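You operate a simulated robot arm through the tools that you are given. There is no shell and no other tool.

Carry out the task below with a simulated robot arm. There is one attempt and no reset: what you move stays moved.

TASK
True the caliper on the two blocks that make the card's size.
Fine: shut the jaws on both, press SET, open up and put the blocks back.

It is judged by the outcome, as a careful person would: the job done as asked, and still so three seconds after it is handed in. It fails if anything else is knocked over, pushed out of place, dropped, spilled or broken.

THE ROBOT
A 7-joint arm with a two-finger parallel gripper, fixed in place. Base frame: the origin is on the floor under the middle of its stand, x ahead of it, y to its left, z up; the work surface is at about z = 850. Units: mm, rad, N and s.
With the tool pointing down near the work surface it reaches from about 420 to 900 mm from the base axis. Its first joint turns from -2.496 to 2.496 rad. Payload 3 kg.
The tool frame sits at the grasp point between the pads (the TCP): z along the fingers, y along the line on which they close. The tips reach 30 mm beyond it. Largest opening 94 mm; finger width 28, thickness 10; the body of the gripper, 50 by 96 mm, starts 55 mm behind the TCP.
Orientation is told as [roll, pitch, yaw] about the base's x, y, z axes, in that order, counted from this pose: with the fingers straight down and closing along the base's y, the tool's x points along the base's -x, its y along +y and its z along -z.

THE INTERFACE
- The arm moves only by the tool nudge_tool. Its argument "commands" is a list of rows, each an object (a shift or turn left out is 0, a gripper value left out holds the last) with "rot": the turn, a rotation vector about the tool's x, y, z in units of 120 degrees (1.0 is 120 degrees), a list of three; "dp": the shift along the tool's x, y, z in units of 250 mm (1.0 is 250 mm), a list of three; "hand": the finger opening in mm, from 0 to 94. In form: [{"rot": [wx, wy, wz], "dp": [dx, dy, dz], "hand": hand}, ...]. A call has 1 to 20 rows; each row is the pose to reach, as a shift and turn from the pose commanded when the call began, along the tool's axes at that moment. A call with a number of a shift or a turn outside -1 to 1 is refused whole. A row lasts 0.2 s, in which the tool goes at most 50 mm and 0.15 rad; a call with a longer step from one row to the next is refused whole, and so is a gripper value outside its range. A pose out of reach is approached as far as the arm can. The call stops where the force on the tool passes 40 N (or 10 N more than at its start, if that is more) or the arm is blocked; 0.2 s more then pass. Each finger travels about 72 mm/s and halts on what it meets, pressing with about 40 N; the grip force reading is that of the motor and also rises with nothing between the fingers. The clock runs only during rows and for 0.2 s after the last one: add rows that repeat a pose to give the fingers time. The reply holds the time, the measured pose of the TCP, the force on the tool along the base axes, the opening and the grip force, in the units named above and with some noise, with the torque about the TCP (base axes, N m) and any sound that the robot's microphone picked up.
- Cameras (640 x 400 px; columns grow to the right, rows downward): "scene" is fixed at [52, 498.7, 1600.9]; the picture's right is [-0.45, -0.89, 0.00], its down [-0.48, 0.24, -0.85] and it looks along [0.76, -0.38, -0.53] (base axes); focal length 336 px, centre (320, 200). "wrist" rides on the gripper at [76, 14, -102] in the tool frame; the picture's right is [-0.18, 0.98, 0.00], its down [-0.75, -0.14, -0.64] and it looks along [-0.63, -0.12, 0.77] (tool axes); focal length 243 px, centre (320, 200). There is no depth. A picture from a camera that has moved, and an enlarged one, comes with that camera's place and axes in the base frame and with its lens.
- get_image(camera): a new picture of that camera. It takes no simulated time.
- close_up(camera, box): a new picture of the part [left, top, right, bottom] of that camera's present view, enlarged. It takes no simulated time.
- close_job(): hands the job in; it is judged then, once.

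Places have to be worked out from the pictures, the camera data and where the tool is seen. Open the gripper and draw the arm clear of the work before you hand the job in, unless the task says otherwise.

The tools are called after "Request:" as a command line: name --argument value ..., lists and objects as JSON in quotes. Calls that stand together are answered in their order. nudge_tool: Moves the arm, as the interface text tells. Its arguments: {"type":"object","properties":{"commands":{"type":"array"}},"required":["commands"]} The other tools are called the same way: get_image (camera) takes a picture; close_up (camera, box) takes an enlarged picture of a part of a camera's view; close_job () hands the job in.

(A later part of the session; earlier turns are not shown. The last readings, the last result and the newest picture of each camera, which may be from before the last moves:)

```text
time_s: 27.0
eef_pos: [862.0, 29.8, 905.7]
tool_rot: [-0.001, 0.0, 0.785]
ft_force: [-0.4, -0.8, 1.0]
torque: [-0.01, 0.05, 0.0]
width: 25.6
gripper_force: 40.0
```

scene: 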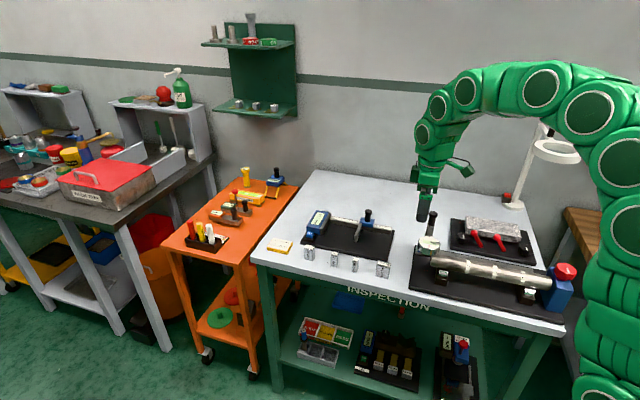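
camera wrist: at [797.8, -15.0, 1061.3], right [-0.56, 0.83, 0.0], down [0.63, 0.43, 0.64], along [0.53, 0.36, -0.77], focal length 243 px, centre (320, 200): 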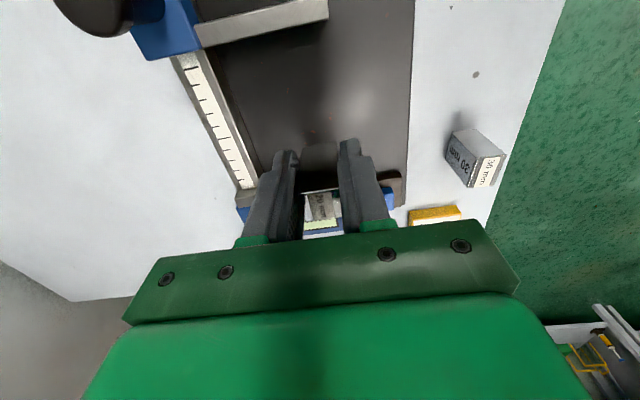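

Request:
nudge_tool --commands '[{"dp": [0, 0, 0.002]}, {"dp": [0, 0, 0.002]}]'

```text
time_s: 27.6
eef_pos: [861.1, 29.8, 904.9]
tool_rot: [-0.003, -0.004, 0.785]
ft_force: [6.3, -1.7, 15.1]
torque: [-0.01, -0.08, -0.02]
width: 25.5
gripper_force: 39.8
```

Seated on the plate (15 N). Unload half a millimetre and open gently.

Request:
nudge_tool --commands '[{"dp": [0, 0, -0.002]}, {"dp": [0, 0, -0.002], "hand": 30}, {"dp": [0, 0, -0.002], "hand": 36}, {"dp": [0, 0, -0.002], "hand": 40}, {"dp": [0, 0, -0.002], "hand": 40}]'

Request:
close_up --camera "wrist" --box '[200, 110, 440, 260]'

```text
time_s: 28.8
eef_pos: [860.9, 29.1, 904.2]
tool_rot: [-0.001, 0.0, 0.785]
ft_force: [1.0, 0.2, 0.8]
torque: [0.01, -0.01, 0.01]
width: 39.8
gripper_force: 0.0
```

```text
2.67 times, centred on (320, 185) of wrist
camera zoom: at [797.5, -15.8, 1006.7], right [-0.56, 0.83, 0.0], down [0.63, 0.43, 0.64], along [0.53, 0.36, -0.77], focal length 647 px, centre (320, 240)
```

zoom: 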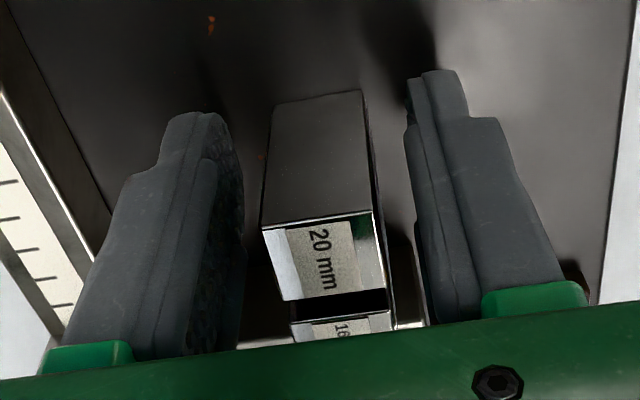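

Both blocks now stand side by side between the jaws. I'll lift clear and go above the carriage knob to look at it closely.

Request:
nudge_tool --commands '[{"dp": [0, 0, -0.12], "hand": 40}, {"dp": [0, 0, -0.24], "hand": 45}, {"dp": [0, 0, -0.36], "hand": 50}, {"dp": [0.1, -0.07, -0.384], "hand": 50}, {"dp": [0.2, -0.14, -0.384], "hand": 50}, {"dp": [0.3, -0.21, -0.384], "hand": 50}, {"dp": [0.412, -0.294, -0.384], "hand": 50}, {"dp": [0.412, -0.294, -0.384], "hand": 50}]'

Request:
get_image --camera "wrist"

Request:
close_up --camera "wrist" --box '[220, 70, 420, 195]'

Request:
close_up --camera "scene" --box '[280, 190, 400, 265]'

```text
time_s: 30.6
eef_pos: [839.8, -99.0, 1002.1]
tool_rot: [0.0, 0.001, 0.787]
ft_force: [1.4, -0.2, 0.4]
torque: [0.0, 0.03, -0.01]
width: 49.9
gripper_force: 0.2
```

```text
taken
camera wrist: at [776.9, -143.5, 1104.2], right [-0.56, 0.83, 0.0], down [0.63, 0.43, 0.64], along [0.53, 0.36, -0.77], focal length 243 px, centre (320, 200)
```

wrist: 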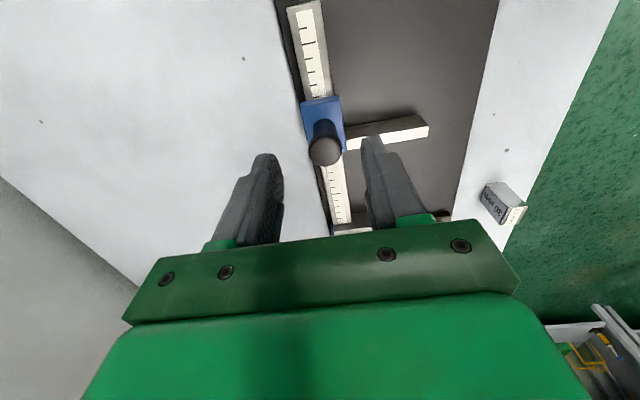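

```text
3.20 times, centred on (320, 132) of wrist
camera zoom: at [776.9, -143.5, 1104.2], right [-0.56, 0.83, 0.0], down [0.63, 0.43, 0.64], along [0.53, 0.36, -0.77], focal length 776 px, centre (320, 416)
```

zoom: 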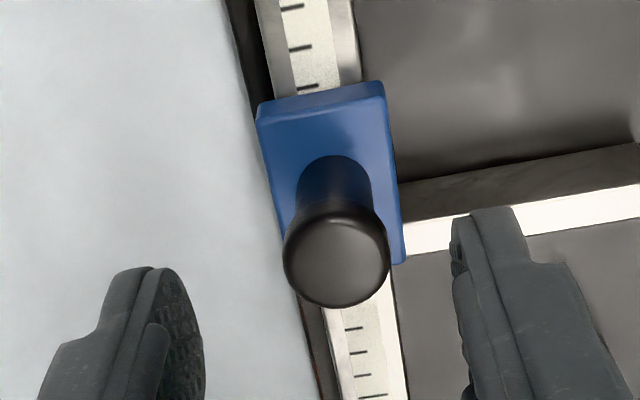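

```text
5.33 times, centred on (340, 228) of scene
camera zoom: at [52.0, 498.7, 1600.9], right [-0.45, -0.89, 0.0], down [-0.48, 0.24, -0.85], along [0.76, -0.38, -0.53], focal length 1795 px, centre (213, 53)
```

zoom: 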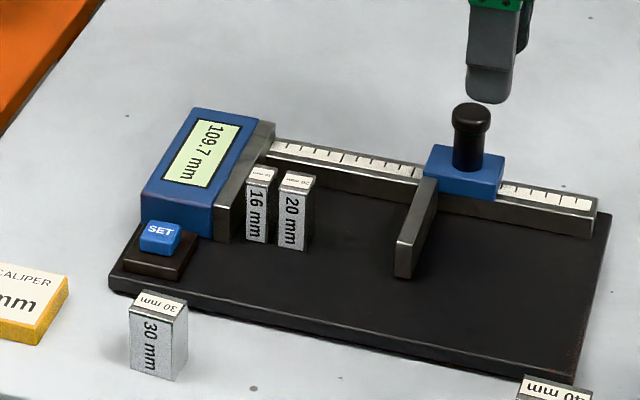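

Blocks stand parallel and ready. The knob's cap centre works out at (846.6, -91.5, 939.5), about 25 mm across. I'll centre on it (7 mm near-side offset for reach) and descend to z ≈ 941, tips staying above the carriage top.

Request:
nudge_tool --commands '[{"dp": [-0.012, 0.0076, 0.06], "hand": 50}, {"dp": [-0.012, 0.0076, 0.12], "hand": 50}, {"dp": [-0.012, 0.0076, 0.18], "hand": 50}, {"dp": [-0.012, 0.0076, 0.22], "hand": 50}, {"dp": [-0.012, 0.0076, 0.244], "hand": 50}, {"dp": [-0.012, 0.0076, 0.244], "hand": 50}]'

Request:
get_image --camera "wrist"

Request:
close_up --camera "scene" --box '[310, 180, 430, 255]'

```text
time_s: 32.0
eef_pos: [840.7, -93.2, 938.2]
tool_rot: [0.0, 0.0, 0.786]
ft_force: [-0.5, -0.3, -0.2]
torque: [0.0, -0.01, 0.0]
width: 49.9
gripper_force: 0.0
```

```text
taken
camera wrist: at [777.0, -137.2, 1041.2], right [-0.56, 0.83, 0.0], down [0.63, 0.43, 0.64], along [0.53, 0.36, -0.77], focal length 243 px, centre (320, 200)
```

wrist: 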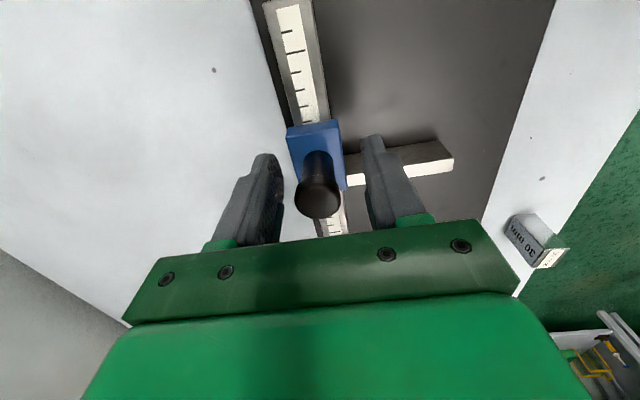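

```text
5.33 times, centred on (370, 218) of scene
camera zoom: at [52.0, 498.7, 1600.9], right [-0.45, -0.89, 0.0], down [-0.48, 0.24, -0.85], along [0.76, -0.38, -0.53], focal length 1795 px, centre (53, 107)
```

zoom: 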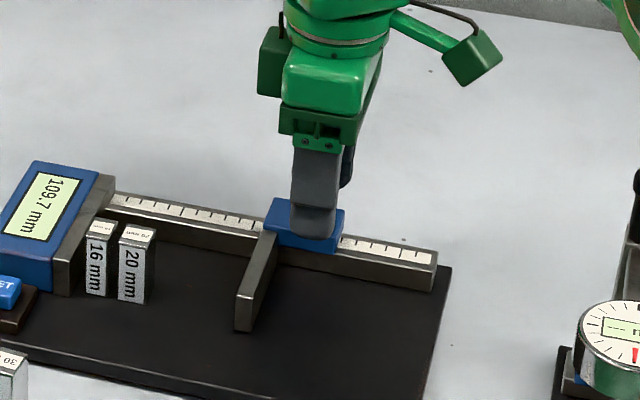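

Fingers straddle the knob, no contact. Closing on it.

Request:
nudge_tool --commands '[{"hand": 35}, {"hand": 22}, {"hand": 18}, {"hand": 18}]'

Request:
close_up --camera "wrist" --box '[220, 100, 420, 250]'

```text
time_s: 33.0
eef_pos: [841.1, -94.1, 939.5]
tool_rot: [-0.001, 0.0, 0.784]
ft_force: [17.0, -18.5, 1.7]
torque: [-0.06, 0.0, -0.28]
width: 32.1
gripper_force: 12.4
```

```text
2.67 times, centred on (320, 175) of wrist
camera zoom: at [777.2, -138.2, 1041.5], right [-0.56, 0.83, 0.0], down [0.63, 0.43, 0.64], along [0.53, 0.36, -0.77], focal length 647 px, centre (320, 267)
```

zoom: 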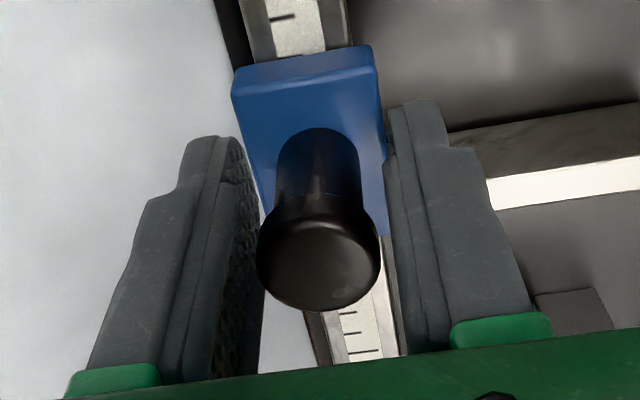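

One finger reached the knob first (25 N toward the back), so the knob is about 3 mm further back. I'll reopen, shift 3 mm that way and close again.

Request:
nudge_tool --commands '[{"hand": 40}, {"dp": [0, -0.006, 0], "hand": 40}, {"dp": [0, -0.012, 0], "hand": 40}, {"dp": [0, -0.012, 0], "hand": 34}, {"dp": [0, -0.012, 0], "hand": 28}, {"dp": [0, -0.012, 0], "hand": 22}, {"dp": [0, -0.012, 0], "hand": 18}, {"dp": [0, -0.012, 0], "hand": 18}]'

Request:
close_up --camera "wrist" --box '[220, 100, 420, 250]'

```text
time_s: 34.8
eef_pos: [842.9, -94.4, 940.1]
tool_rot: [-0.002, -0.001, 0.784]
ft_force: [-9.5, 9.0, 1.1]
torque: [-0.05, 0.12, 0.15]
width: 28.0
gripper_force: 40.3
```

```text
2.67 times, centred on (320, 175) of wrist
camera zoom: at [779.4, -138.9, 1041.5], right [-0.56, 0.83, 0.0], down [0.63, 0.43, 0.64], along [0.53, 0.36, -0.77], focal length 647 px, centre (320, 267)
```

zoom: 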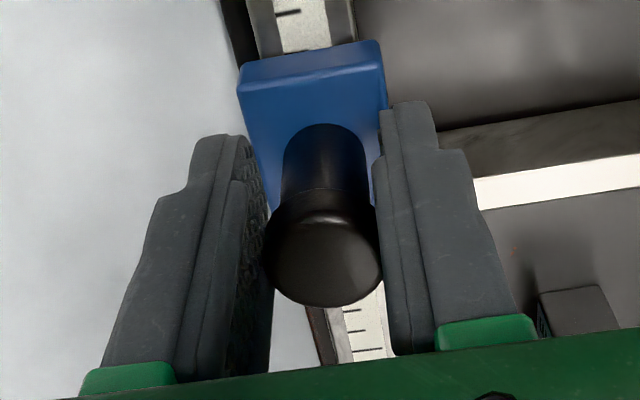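

Knob gripped at 40 N. I'll trim 0.8 mm of side load and slide the carriage 56 mm toward the blocks, short of touching them.

Request:
nudge_tool --commands '[{"dp": [-0.016, 0.003, 0]}, {"dp": [-0.04, 0.003, 0]}, {"dp": [-0.064, 0.003, 0]}, {"dp": [-0.088, 0.003, 0]}, {"dp": [-0.112, 0.003, 0]}, {"dp": [-0.136, 0.003, 0]}, {"dp": [-0.16, 0.003, 0]}, {"dp": [-0.184, 0.003, 0]}, {"dp": [-0.208, 0.003, 0]}, {"dp": [-0.224, 0.003, 0]}, {"dp": [-0.224, 0.003, 0]}]'

Request:
close_up --camera "scene" --box '[290, 190, 390, 255]'

Request:
get_image --camera "wrist"

```text
time_s: 37.2
eef_pos: [882.4, -54.5, 939.9]
tool_rot: [-0.002, -0.002, 0.784]
ft_force: [6.2, -7.6, 22.6]
torque: [0.76, -0.07, -0.04]
width: 25.6
gripper_force: 40.3
```

```text
6.15 times, centred on (340, 222) of scene
camera zoom: at [52.0, 498.7, 1600.9], right [-0.45, -0.89, 0.0], down [-0.48, 0.24, -0.85], along [0.76, -0.38, -0.53], focal length 2071 px, centre (197, 62)
```

zoom: 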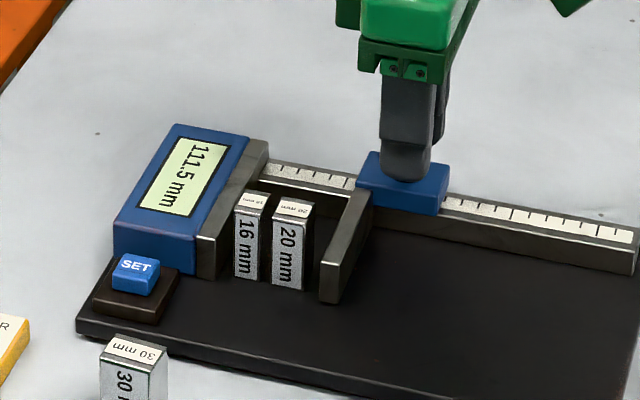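

```text
taken
camera wrist: at [818.1, -99.7, 1042.1], right [-0.56, 0.83, 0.0], down [0.63, 0.43, 0.64], along [0.53, 0.36, -0.77], focal length 243 px, centre (320, 200)
```

wrist: 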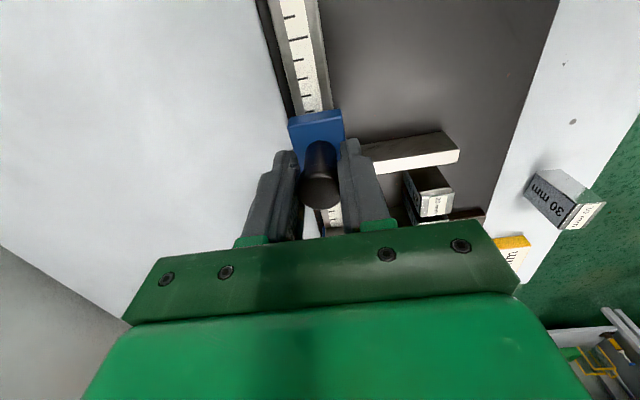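

The carriage moved and the jaw is now about 8–10 mm from the 20 mm block; there is some upward load (22 N). Let me read the display more closely.

Request:
close_up --camera "scene" --box '[300, 205, 350, 240]'

Request:
close_up --camera "wrist" --box '[230, 110, 390, 250]'

Request:
close_up --camera "scene" --box '[330, 195, 380, 245]'

```text
11.43 times, centred on (325, 222) of scene
camera zoom: at [52.0, 498.7, 1600.9], right [-0.45, -0.89, 0.0], down [-0.48, 0.24, -0.85], along [0.76, -0.38, -0.53], focal length 3846 px, centre (263, -57)
```

zoom: 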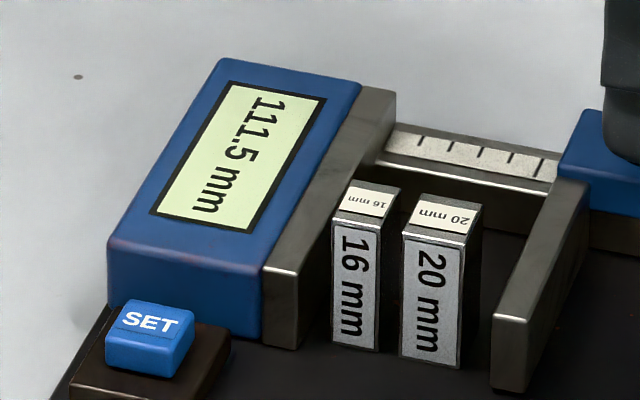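

```text
2.86 times, centred on (310, 180) of wrist
camera zoom: at [818.1, -99.7, 1042.1], right [-0.56, 0.83, 0.0], down [0.63, 0.43, 0.64], along [0.53, 0.36, -0.77], focal length 693 px, centre (349, 257)
```

zoom: 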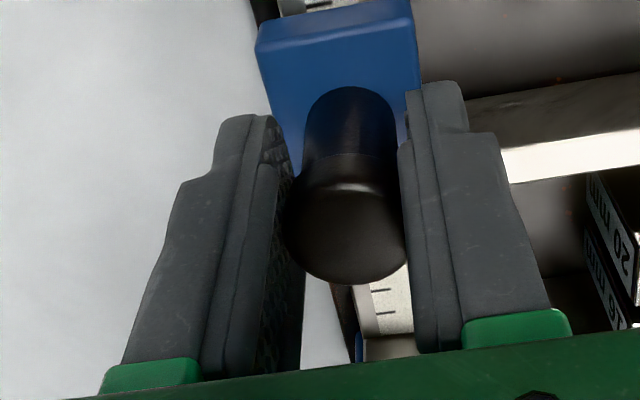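

```text
8.00 times, centred on (355, 220) of scene
camera zoom: at [52.0, 498.7, 1600.9], right [-0.45, -0.89, 0.0], down [-0.48, 0.24, -0.85], along [0.76, -0.38, -0.53], focal length 2692 px, centre (40, 40)
```

zoom: 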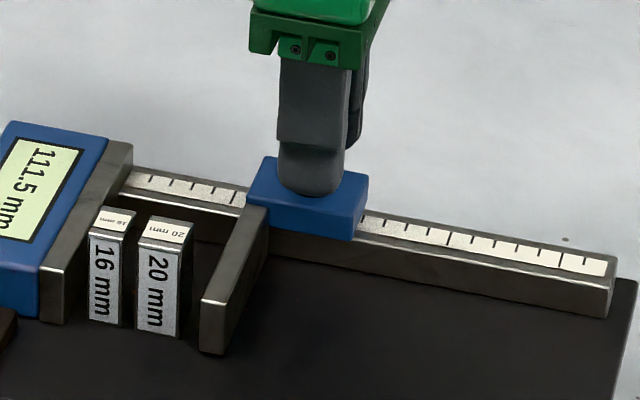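

Display text reads 111.5, not yet tracking the motion — I'll watch it. First I'll lift 1.5 mm to shed the vertical load and see the readings.

Request:
nudge_tool --commands '[{"dp": [0, 0, -0.006]}, {"dp": [0, 0, -0.006]}]'

Request:
close_up --camera "scene" --box '[300, 205, 350, 240]'

```text
time_s: 37.8
eef_pos: [882.0, -54.3, 939.5]
tool_rot: [0.002, 0.002, 0.784]
ft_force: [10.8, -8.8, -2.5]
torque: [-0.13, -0.93, 0.06]
width: 25.6
gripper_force: 40.4
```

```text
11.43 times, centred on (325, 222) of scene
camera zoom: at [52.0, 498.7, 1600.9], right [-0.45, -0.89, 0.0], down [-0.48, 0.24, -0.85], along [0.76, -0.38, -0.53], focal length 3846 px, centre (263, -57)
```

zoom: 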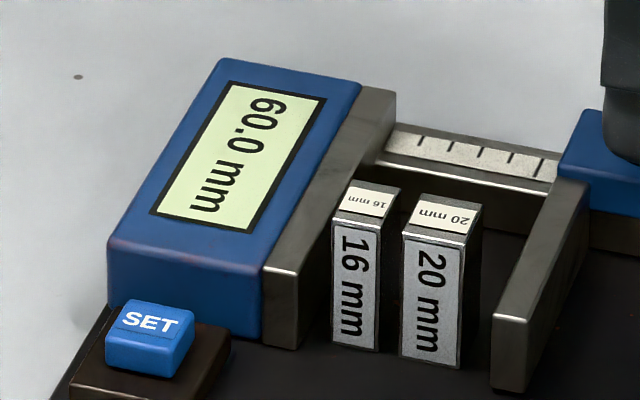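

The display refreshes with a delay; it now reads 60.0, tracking properly. I'll slide on slowly, 2 mm per step, to gather the blocks.

Request:
nudge_tool --commands '[{"dp": [-0.008, -0.002, 0]}, {"dp": [-0.016, -0.004, 0]}, {"dp": [-0.024, -0.004, 0]}, {"dp": [-0.032, -0.004, 0]}, {"dp": [-0.04, -0.004, 0]}, {"dp": [-0.048, -0.004, 0]}, {"dp": [-0.056, -0.004, 0]}, {"dp": [-0.056, -0.004, 0]}, {"dp": [-0.056, -0.004, 0]}]'

Request:
close_up --camera "scene" --box '[300, 205, 350, 240]'

Request:
get_image --camera "wrist"

```text
time_s: 39.8
eef_pos: [892.6, -44.2, 940.9]
tool_rot: [0.001, 0.0, 0.786]
ft_force: [-3.0, 5.5, -16.0]
torque: [0.01, -0.91, 0.02]
width: 25.8
gripper_force: 40.2
```

```text
11.43 times, centred on (325, 222) of scene
camera zoom: at [52.0, 498.7, 1600.9], right [-0.45, -0.89, 0.0], down [-0.48, 0.24, -0.85], along [0.76, -0.38, -0.53], focal length 3846 px, centre (263, -57)
```

zoom: 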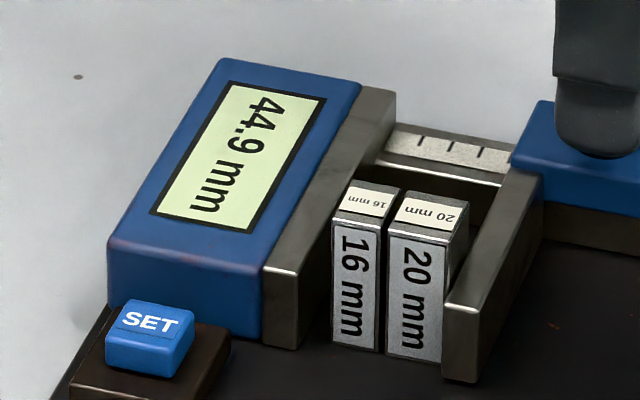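

```text
taken
camera wrist: at [829.1, -89.1, 1042.5], right [-0.56, 0.83, 0.0], down [0.63, 0.43, 0.64], along [0.53, 0.36, -0.77], focal length 243 px, centre (320, 200)
```

wrist: 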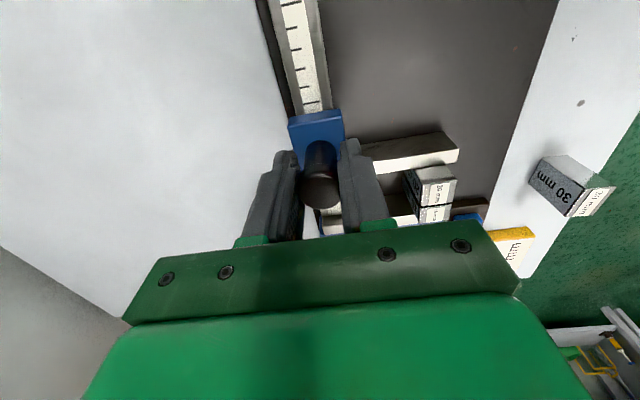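

The 20 mm block has been brought up to the 16 mm block and both are still upright. Continuing slowly toward the fixed jaw.

Request:
nudge_tool --commands '[{"dp": [-0.006, 0, 0.002]}, {"dp": [-0.012, 0, 0.003]}, {"dp": [-0.018, 0, 0.003]}, {"dp": [-0.024, 0, 0.003]}, {"dp": [-0.028, 0, 0.003]}, {"dp": [-0.028, 0, 0.003]}, {"dp": [-0.028, 0, 0.003]}]'

Request:
close_up --camera "scene" --box '[300, 205, 350, 240]'

```text
time_s: 41.4
eef_pos: [898.0, -39.9, 940.4]
tool_rot: [-0.001, 0.001, 0.786]
ft_force: [-12.4, 8.7, 3.6]
torque: [-0.15, 1.38, 0.1]
width: 25.7
gripper_force: 39.8
```

```text
11.43 times, centred on (325, 222) of scene
camera zoom: at [52.0, 498.7, 1600.9], right [-0.45, -0.89, 0.0], down [-0.48, 0.24, -0.85], along [0.76, -0.38, -0.53], focal length 3846 px, centre (263, -57)
```

zoom: 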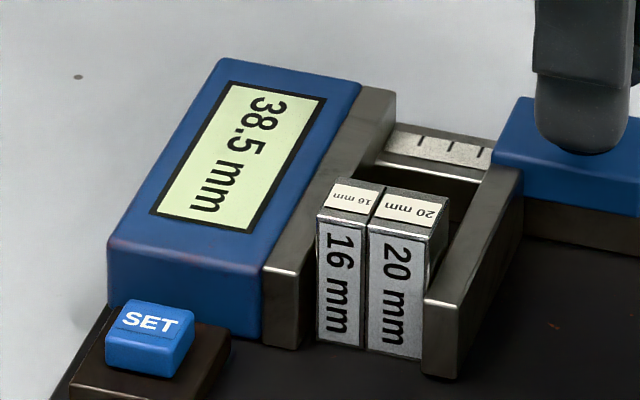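

Display 38.5; the blocks are flush together and nearly at the fixed jaw. I'll trim the side load and push on in 1 mm steps until firm contact.

Request:
nudge_tool --commands '[{"dp": [-0.004, 0.003, 0]}, {"dp": [-0.008, 0.003, 0]}, {"dp": [-0.012, 0.003, 0]}, {"dp": [-0.012, 0.003, 0]}, {"dp": [-0.012, 0.003, 0]}]'

Request:
close_up --camera "scene" --box '[300, 205, 350, 240]'

```text
time_s: 42.6
eef_pos: [899.7, -37.7, 939.3]
tool_rot: [0.002, 0.001, 0.786]
ft_force: [-29.9, 9.1, -8.5]
torque: [0.06, -0.56, 0.19]
width: 25.5
gripper_force: 40.0
```

```text
11.43 times, centred on (325, 222) of scene
camera zoom: at [52.0, 498.7, 1600.9], right [-0.45, -0.89, 0.0], down [-0.48, 0.24, -0.85], along [0.76, -0.38, -0.53], focal length 3846 px, centre (263, -57)
```

zoom: 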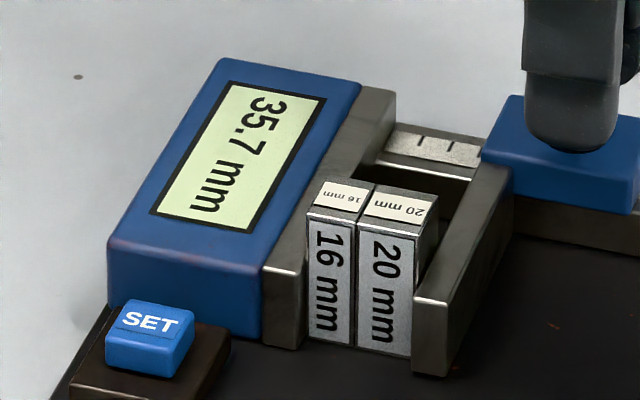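

Display 35.7 and the blocks look hard against the fixed jaw, with 15 N along the slide. I'll add a little more push and see whether the reading stays put.

Request:
nudge_tool --commands '[{"dp": [-0.003, 0.003, 0]}, {"dp": [-0.005, 0.005, 0]}, {"dp": [-0.005, 0.005, 0]}, {"dp": [-0.005, 0.005, 0]}]'

Request:
close_up --camera "scene" --box '[300, 205, 350, 240]'

```text
time_s: 43.6
eef_pos: [899.8, -37.7, 941.3]
tool_rot: [0.0, -0.001, 0.785]
ft_force: [-22.8, -5.2, -6.1]
torque: [-0.06, 1.12, 0.06]
width: 25.6
gripper_force: 40.3
```

```text
11.43 times, centred on (325, 222) of scene
camera zoom: at [52.0, 498.7, 1600.9], right [-0.45, -0.89, 0.0], down [-0.48, 0.24, -0.85], along [0.76, -0.38, -0.53], focal length 3846 px, centre (263, -57)
```

zoom: 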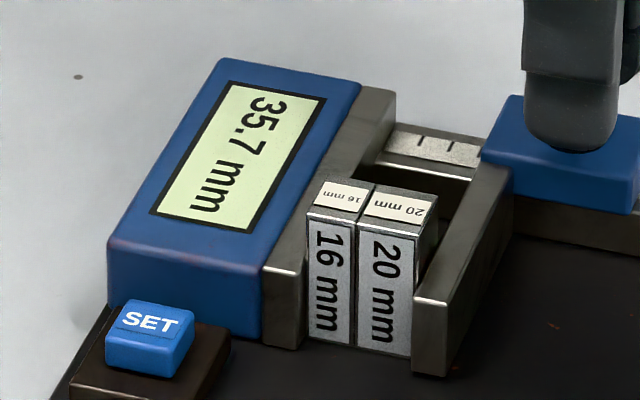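

Reading steady at 35.7 with 20 N of push. One more firm nudge to make sure nothing closes further.

Request:
nudge_tool --commands '[{"dp": [-0.004, -0.001, 0]}, {"dp": [-0.007, -0.001, 0]}, {"dp": [-0.007, -0.001, 0]}, {"dp": [-0.007, -0.001, 0]}]'

Request:
close_up --camera "scene" --box '[300, 205, 350, 240]'

Request:
get_image --camera "wrist"

```text
time_s: 44.6
eef_pos: [901.8, -34.5, 940.0]
tool_rot: [-0.001, -0.001, 0.785]
ft_force: [10.5, -8.4, 4.6]
torque: [1.22, -0.52, -0.03]
width: 25.9
gripper_force: 40.2
```

```text
11.43 times, centred on (325, 222) of scene
camera zoom: at [52.0, 498.7, 1600.9], right [-0.45, -0.89, 0.0], down [-0.48, 0.24, -0.85], along [0.76, -0.38, -0.53], focal length 3846 px, centre (263, -57)
```

zoom: 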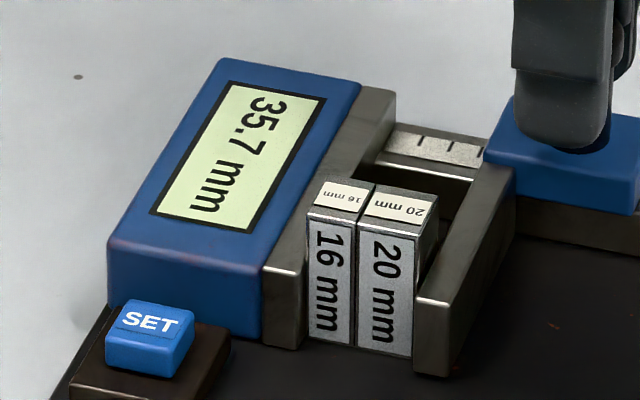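

```text
taken
camera wrist: at [838.2, -79.8, 1042.6], right [-0.56, 0.83, 0.0], down [0.63, 0.43, 0.64], along [0.53, 0.36, -0.77], focal length 243 px, centre (320, 200)
```

wrist: 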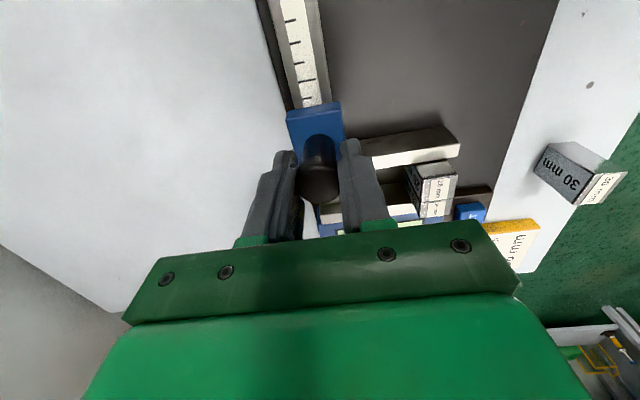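

The fingers slipped along the knob and the jaw seems to have sprung back slightly. I'll hold still a moment so the display refreshes, and look again.

Request:
nudge_tool --commands '[{"dp": [0, 0, 0]}, {"dp": [0, 0, 0]}]'

Request:
close_up --camera "scene" --box '[300, 205, 350, 240]'

Request:
close_up --camera "wrist" --box '[230, 100, 390, 250]'

```text
time_s: 45.2
eef_pos: [902.3, -35.6, 940.0]
tool_rot: [-0.001, 0.001, 0.783]
ft_force: [12.1, -10.7, 10.9]
torque: [1.05, -0.55, 0.01]
width: 25.6
gripper_force: 39.9
```

```text
11.43 times, centred on (325, 222) of scene
camera zoom: at [52.0, 498.7, 1600.9], right [-0.45, -0.89, 0.0], down [-0.48, 0.24, -0.85], along [0.76, -0.38, -0.53], focal length 3846 px, centre (263, -57)
```

zoom: 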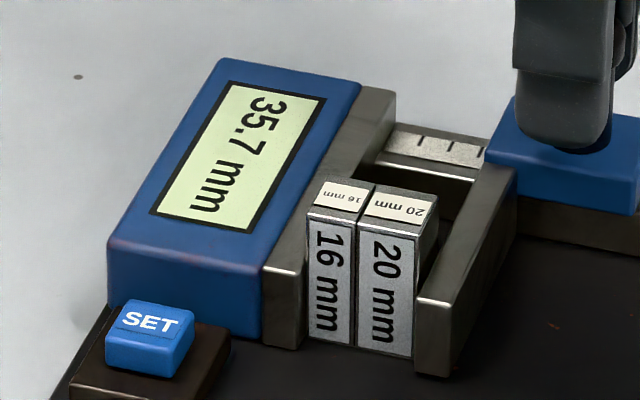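

```text
2.67 times, centred on (310, 175) of wrist
camera zoom: at [838.0, -80.0, 1042.7], right [-0.56, 0.83, 0.0], down [0.63, 0.43, 0.64], along [0.53, 0.36, -0.77], focal length 647 px, centre (347, 267)
```

zoom: 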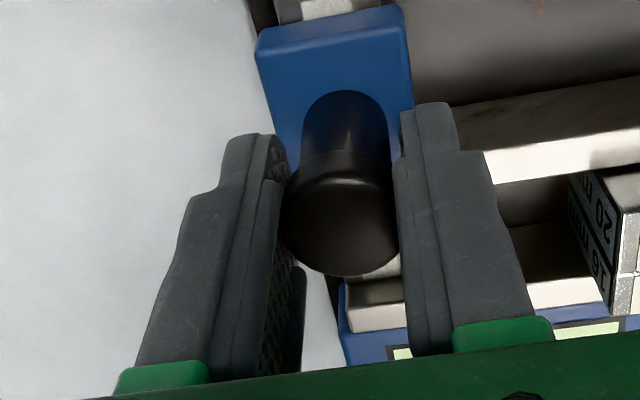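

The grip slid along the round knob, so pulling it closed that way isn't dependable. I'll let go, rise, and instead push the knob from behind with closed fingers.

Request:
nudge_tool --commands '[{"hand": 34}, {"hand": 44}, {"hand": 50}, {"dp": [0, 0, -0.1], "hand": 50}, {"dp": [0, 0, -0.2], "hand": 50}, {"dp": [0, 0, -0.2], "hand": 50}]'

Request:
close_up --camera "scene" --box '[300, 200, 380, 250]'

Request:
get_image --camera "wrist"

Request:
close_up --camera "wrist" --box '[280, 90, 480, 240]'

```text
time_s: 46.6
eef_pos: [892.4, -33.8, 988.1]
tool_rot: [-0.002, 0.0, 0.786]
ft_force: [0.4, 0.9, 0.5]
torque: [-0.01, 0.02, 0.02]
width: 50.2
gripper_force: 0.0
out of reach, approached as far as the arm can: row 5, 6
```

```text
8.00 times, centred on (340, 225) of scene
camera zoom: at [52.0, 498.7, 1600.9], right [-0.45, -0.89, 0.0], down [-0.48, 0.24, -0.85], along [0.76, -0.38, -0.53], focal length 2692 px, centre (160, 0)
```

zoom: 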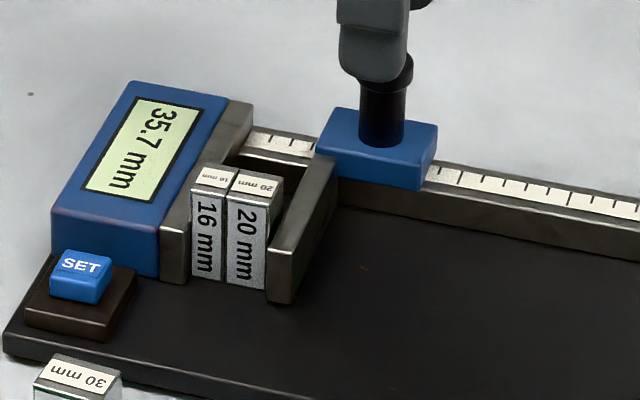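

```text
taken
camera wrist: at [829.1, -77.6, 1089.6], right [-0.56, 0.83, 0.0], down [0.63, 0.43, 0.64], along [0.53, 0.36, -0.77], focal length 243 px, centre (320, 200)
```

wrist: 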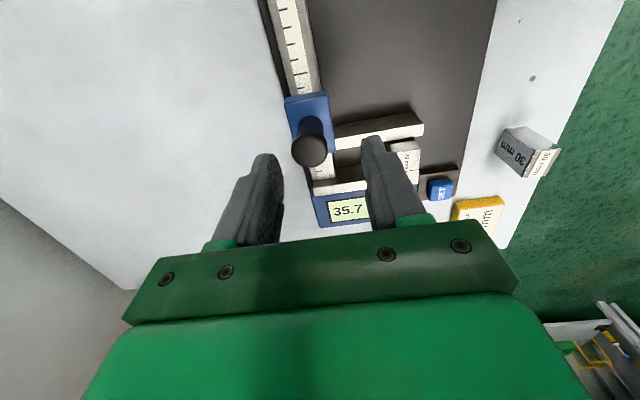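

```text
2.67 times, centred on (380, 165) of wrist
camera zoom: at [829.1, -77.6, 1089.6], right [-0.56, 0.83, 0.0], down [0.63, 0.43, 0.64], along [0.53, 0.36, -0.77], focal length 647 px, centre (160, 293)
```

zoom: 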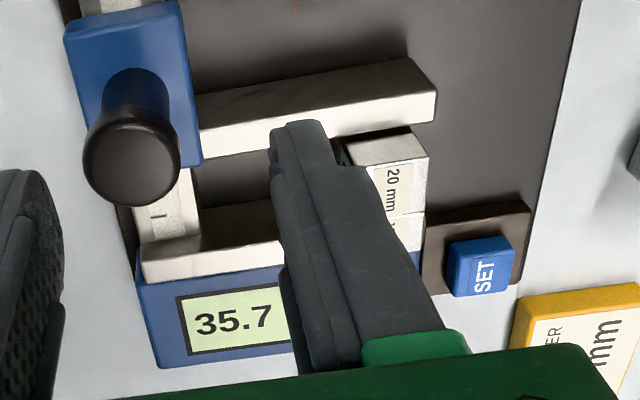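

Display still 35.7. I'll back off along the slide direction above the rail and look at the whole caliper unobstructed to see if the jaws stayed shut.

Request:
nudge_tool --commands '[{"dp": [0.08, 0, 0], "hand": 50}, {"dp": [0.16, 0, 0], "hand": 20}, {"dp": [0.24, 0, 0], "hand": 0}, {"dp": [0.24, 0, 0], "hand": 0}, {"dp": [0.24, 0, 0], "hand": 0}, {"dp": [0.24, 0, 0], "hand": 0}]'

Request:
close_up --camera "scene" --box '[300, 205, 350, 240]'

Request:
get_image --camera "wrist"

```text
time_s: 48.0
eef_pos: [850.6, -77.4, 983.9]
tool_rot: [-0.001, 0.001, 0.786]
ft_force: [0.2, 0.5, -0.1]
torque: [-0.01, 0.0, 0.0]
width: 0.1
gripper_force: 33.4
```

```text
11.43 times, centred on (325, 222) of scene
camera zoom: at [52.0, 498.7, 1600.9], right [-0.45, -0.89, 0.0], down [-0.48, 0.24, -0.85], along [0.76, -0.38, -0.53], focal length 3846 px, centre (263, -57)
```

zoom: 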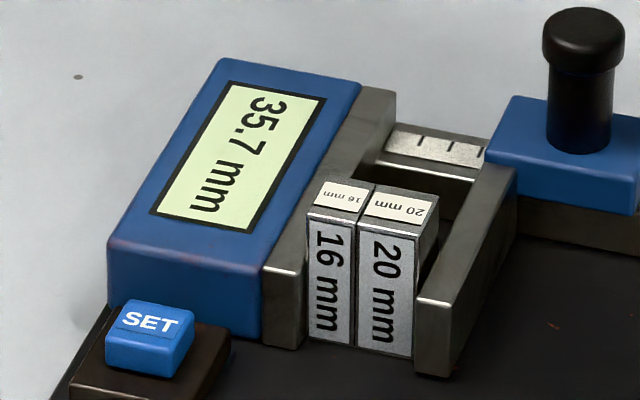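

```text
taken
camera wrist: at [786.4, -121.4, 1086.9], right [-0.56, 0.83, 0.0], down [0.63, 0.43, 0.64], along [0.53, 0.36, -0.77], focal length 243 px, centre (320, 200)
```

wrist: 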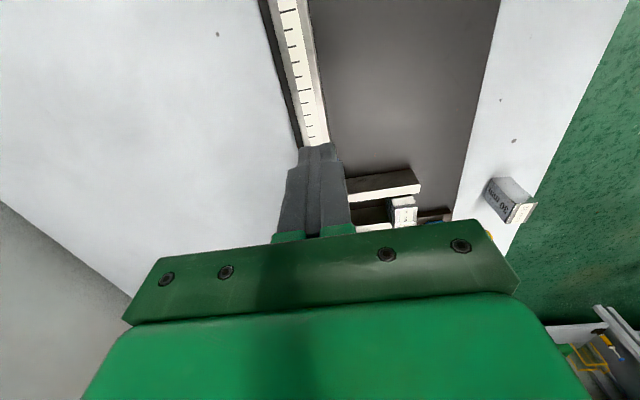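

I'll test by pushing the knob from behind with the closed fingers: align with the knob's line (q shift -6 mm), come down behind it at z ≈ 944, still about 10 mm short of touching.

Request:
nudge_tool --commands '[{"dp": [-0.04, -0.015, 0.04]}, {"dp": [-0.08, -0.025, 0.08]}, {"dp": [-0.093, -0.025, 0.12]}, {"dp": [-0.093, -0.025, 0.16]}, {"dp": [-0.093, -0.025, 0.16]}]'

Request:
close_up --camera "scene" --box '[310, 190, 390, 240]'

Request:
get_image --camera "wrist"

```text
time_s: 49.2
eef_pos: [870.6, -60.9, 945.5]
tool_rot: [0.002, -0.001, 0.784]
ft_force: [0.1, -0.3, 0.0]
torque: [0.02, 0.0, -0.03]
width: 0.1
gripper_force: 33.2
```

```text
8.00 times, centred on (350, 215) of scene
camera zoom: at [52.0, 498.7, 1600.9], right [-0.45, -0.89, 0.0], down [-0.48, 0.24, -0.85], along [0.76, -0.38, -0.53], focal length 2692 px, centre (80, 80)
```

zoom: 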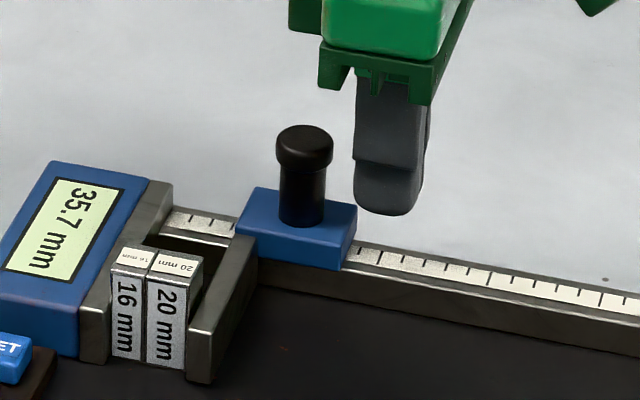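

```text
taken
camera wrist: at [807.0, -106.8, 1048.9], right [-0.56, 0.83, 0.0], down [0.63, 0.43, 0.64], along [0.53, 0.36, -0.77], focal length 243 px, centre (320, 200)
```

wrist: 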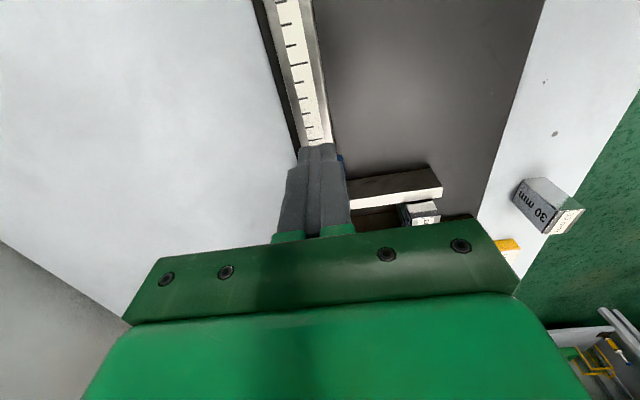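

Finger is about 9 mm behind the knob. Advancing slowly to touch, with a 2.5 mm correction toward the knob's line.

Request:
nudge_tool --commands '[{"dp": [-0.006, -0.005, 0]}, {"dp": [-0.014, -0.01, 0]}, {"dp": [-0.022, -0.01, 0]}, {"dp": [-0.03, -0.01, 0]}, {"dp": [-0.034, -0.01, 0]}, {"dp": [-0.034, -0.01, 0]}]'

Request:
close_up --camera "scene" --box '[300, 200, 380, 250]'

```text
time_s: 50.6
eef_pos: [877.4, -58.6, 946.7]
tool_rot: [0.001, -0.001, 0.785]
ft_force: [-0.2, -0.4, 0.5]
torque: [-0.03, -0.03, 0.04]
width: 0.0
gripper_force: 32.9
```

```text
8.00 times, centred on (340, 225) of scene
camera zoom: at [52.0, 498.7, 1600.9], right [-0.45, -0.89, 0.0], down [-0.48, 0.24, -0.85], along [0.76, -0.38, -0.53], focal length 2692 px, centre (160, 0)
```

zoom: 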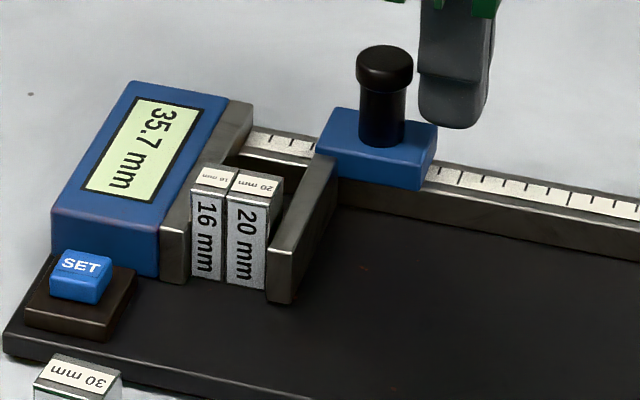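

Nearly touching. Pushing on in 1 mm steps and watching the force.

Request:
nudge_tool --commands '[{"dp": [-0.004, 0, 0]}, {"dp": [-0.008, 0, 0]}, {"dp": [-0.012, 0, 0]}, {"dp": [-0.016, 0, 0]}, {"dp": [-0.016, 0, 0]}]'

Request:
close_up --camera "scene" --box '[300, 205, 350, 240]'

```text
time_s: 51.8
eef_pos: [881.6, -55.1, 946.0]
tool_rot: [0.001, 0.001, 0.784]
ft_force: [1.0, -0.4, 0.4]
torque: [0.02, -0.01, -0.03]
width: 0.0
gripper_force: 32.9
```

```text
11.43 times, centred on (325, 222) of scene
camera zoom: at [52.0, 498.7, 1600.9], right [-0.45, -0.89, 0.0], down [-0.48, 0.24, -0.85], along [0.76, -0.38, -0.53], focal length 3846 px, centre (263, -57)
```

zoom: 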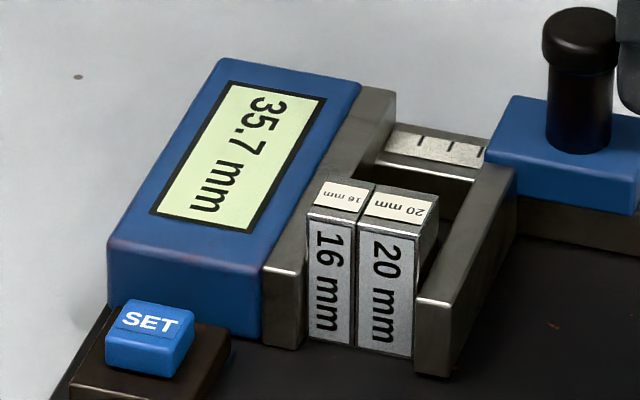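

Request:
nudge_tool --commands '[{"dp": [-0.004, 0, 0]}, {"dp": [-0.008, 0, 0]}, {"dp": [-0.012, 0, 0]}, {"dp": [-0.012, 0, 0]}]'

Request:
close_up --camera "scene" --box '[300, 205, 350, 240]'

```text
time_s: 52.8
eef_pos: [884.2, -55.2, 947.1]
tool_rot: [0.001, 0.001, 0.782]
ft_force: [-30.3, -19.9, 7.2]
torque: [0.19, 0.29, 0.11]
width: 0.0
gripper_force: 32.8
```

```text
11.43 times, centred on (325, 222) of scene
camera zoom: at [52.0, 498.7, 1600.9], right [-0.45, -0.89, 0.0], down [-0.48, 0.24, -0.85], along [0.76, -0.38, -0.53], focal length 3846 px, centre (263, -57)
```

zoom: 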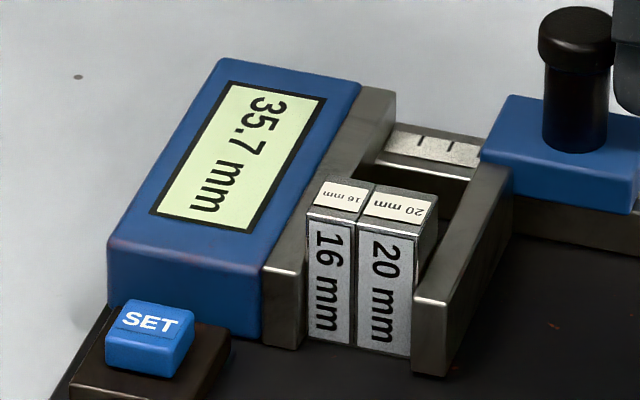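

The push is firm (36 N) and the jaw closed up about a millimetre to its earlier place. Hold a second for the display to refresh.

Request:
nudge_tool --commands '[{"dp": [0, 0, 0]}, {"dp": [0, 0, 0]}, {"dp": [0, 0, 0]}, {"dp": [0, 0, 0]}, {"dp": [0, 0, 0]}]'

Request:
close_up --camera "scene" --box '[300, 205, 350, 240]'

Request:
close_up --camera "scene" --box '[320, 218, 350, 240]'

```text
time_s: 53.5
eef_pos: [884.7, -54.6, 945.8]
tool_rot: [0.0, 0.005, 0.781]
ft_force: [-10.5, -5.2, 0.1]
torque: [-0.06, 0.01, 0.08]
width: 0.0
gripper_force: 33.0
stopped in row 3: the force on the tool passed its limit at 48 N (the readings are from after the stop); the commanded pose is now the measured one
```

```text
11.43 times, centred on (325, 222) of scene
camera zoom: at [52.0, 498.7, 1600.9], right [-0.45, -0.89, 0.0], down [-0.48, 0.24, -0.85], along [0.76, -0.38, -0.53], focal length 3846 px, centre (263, -57)
```

zoom: 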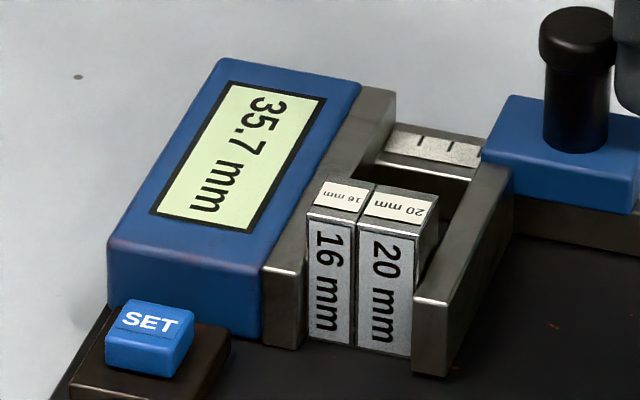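

```text
16.00 times, centred on (335, 229) of scene
camera zoom: at [52.0, 498.7, 1600.9], right [-0.45, -0.89, 0.0], down [-0.48, 0.24, -0.85], along [0.76, -0.38, -0.53], focal length 5385 px, centre (80, -264)
```

zoom: 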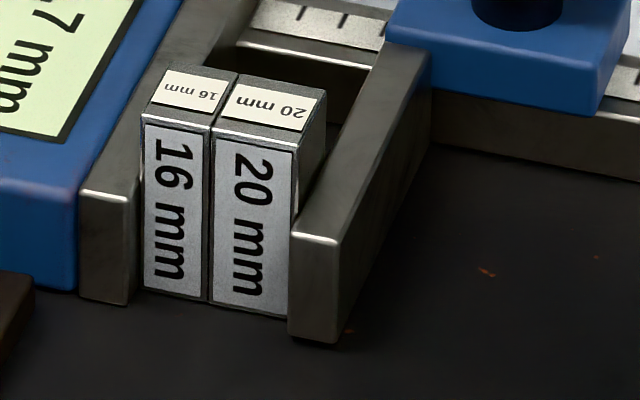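

The push reached 48 N, so the jaws are hard on the blocks. I'll back the finger off a few millimetres and see whether the jaw holds its place.

Request:
nudge_tool --commands '[{"dp": [0.008, 0, 0]}, {"dp": [0.024, 0, 0]}, {"dp": [0.04, 0, 0]}, {"dp": [0.04, 0, 0]}, {"dp": [0.04, 0, 0]}, {"dp": [0.04, 0, 0]}, {"dp": [0.04, 0, 0]}]'

Request:
close_up --camera "scene" --box '[300, 205, 350, 240]'

Request:
close_up --camera "scene" --box '[320, 218, 350, 240]'

```text
time_s: 55.1
eef_pos: [876.5, -62.8, 945.6]
tool_rot: [0.0, 0.002, 0.782]
ft_force: [-0.8, -0.5, 0.2]
torque: [-0.06, -0.02, 0.04]
width: 0.0
gripper_force: 32.7
```

```text
11.43 times, centred on (325, 222) of scene
camera zoom: at [52.0, 498.7, 1600.9], right [-0.45, -0.89, 0.0], down [-0.48, 0.24, -0.85], along [0.76, -0.38, -0.53], focal length 3846 px, centre (263, -57)
```

zoom: 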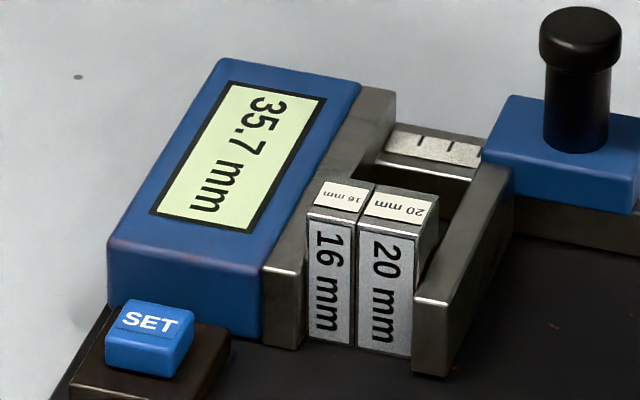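

```text
16.00 times, centred on (335, 229) of scene
camera zoom: at [52.0, 498.7, 1600.9], right [-0.45, -0.89, 0.0], down [-0.48, 0.24, -0.85], along [0.76, -0.38, -0.53], focal length 5385 px, centre (80, -264)
```

zoom: 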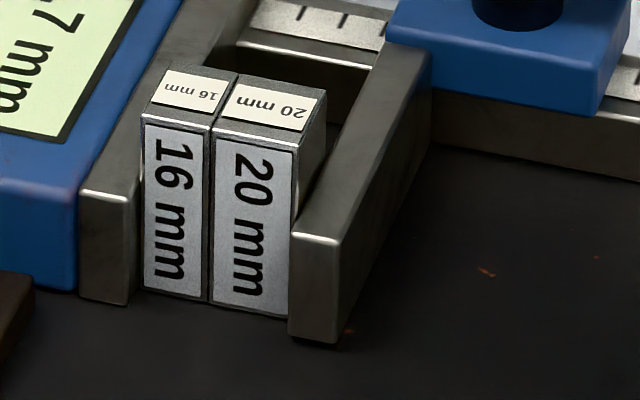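

The jaw stays tight on both blocks with nothing pushing it, so the jaws are shut. Next I rise and carry the tool over toward the SET button, opening the fingers for a clear look at it.

Request:
nudge_tool --commands '[{"dp": [0, 0, -0.08]}, {"dp": [0, 0, -0.16]}, {"dp": [-0.08, 0.1, -0.16]}, {"dp": [-0.16, 0.2, -0.16]}, {"dp": [-0.24, 0.3, -0.16], "hand": 20}, {"dp": [-0.33, 0.41, -0.16], "hand": 50}, {"dp": [-0.414, 0.507, -0.16], "hand": 80}, {"dp": [-0.414, 0.507, -0.16], "hand": 80}]'

Request:
get_image --camera "wrist"

Request:
close_up --camera "wrist" --box '[240, 80, 400, 240]'

Request:
close_up --camera "scene" --box '[290, 195, 370, 245]'

```text
time_s: 57.0
eef_pos: [856.9, 101.0, 984.4]
tool_rot: [0.002, 0.001, 0.781]
ft_force: [0.4, 0.5, 0.0]
torque: [-0.04, -0.07, 0.0]
width: 79.9
gripper_force: 0.1
```

```text
taken
camera wrist: at [793.9, 56.3, 1085.9], right [-0.56, 0.83, 0.0], down [0.64, 0.43, 0.64], along [0.53, 0.36, -0.77], focal length 243 px, centre (320, 200)
```

wrist: 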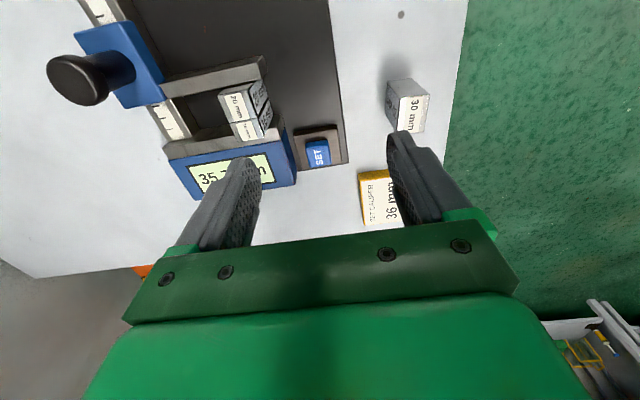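

```text
2.50 times, centred on (320, 160) of wrist
camera zoom: at [793.9, 56.3, 1085.9], right [-0.56, 0.83, 0.0], down [0.64, 0.43, 0.64], along [0.53, 0.36, -0.77], focal length 606 px, centre (320, 300)
```

zoom: 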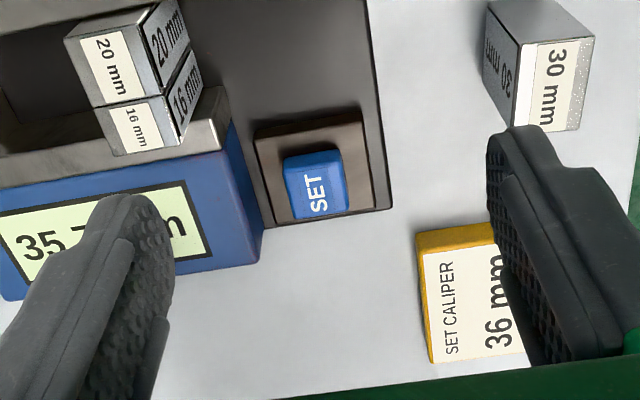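

```text
8.00 times, centred on (330, 220) of scene
camera zoom: at [52.0, 498.7, 1600.9], right [-0.45, -0.89, 0.0], down [-0.48, 0.24, -0.85], along [0.76, -0.38, -0.53], focal length 2692 px, centre (240, 40)
```

zoom: 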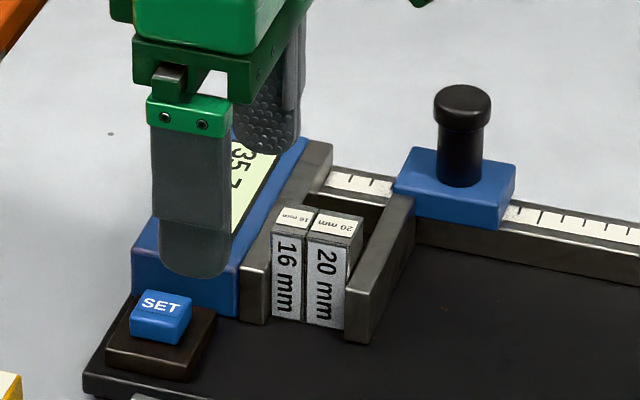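

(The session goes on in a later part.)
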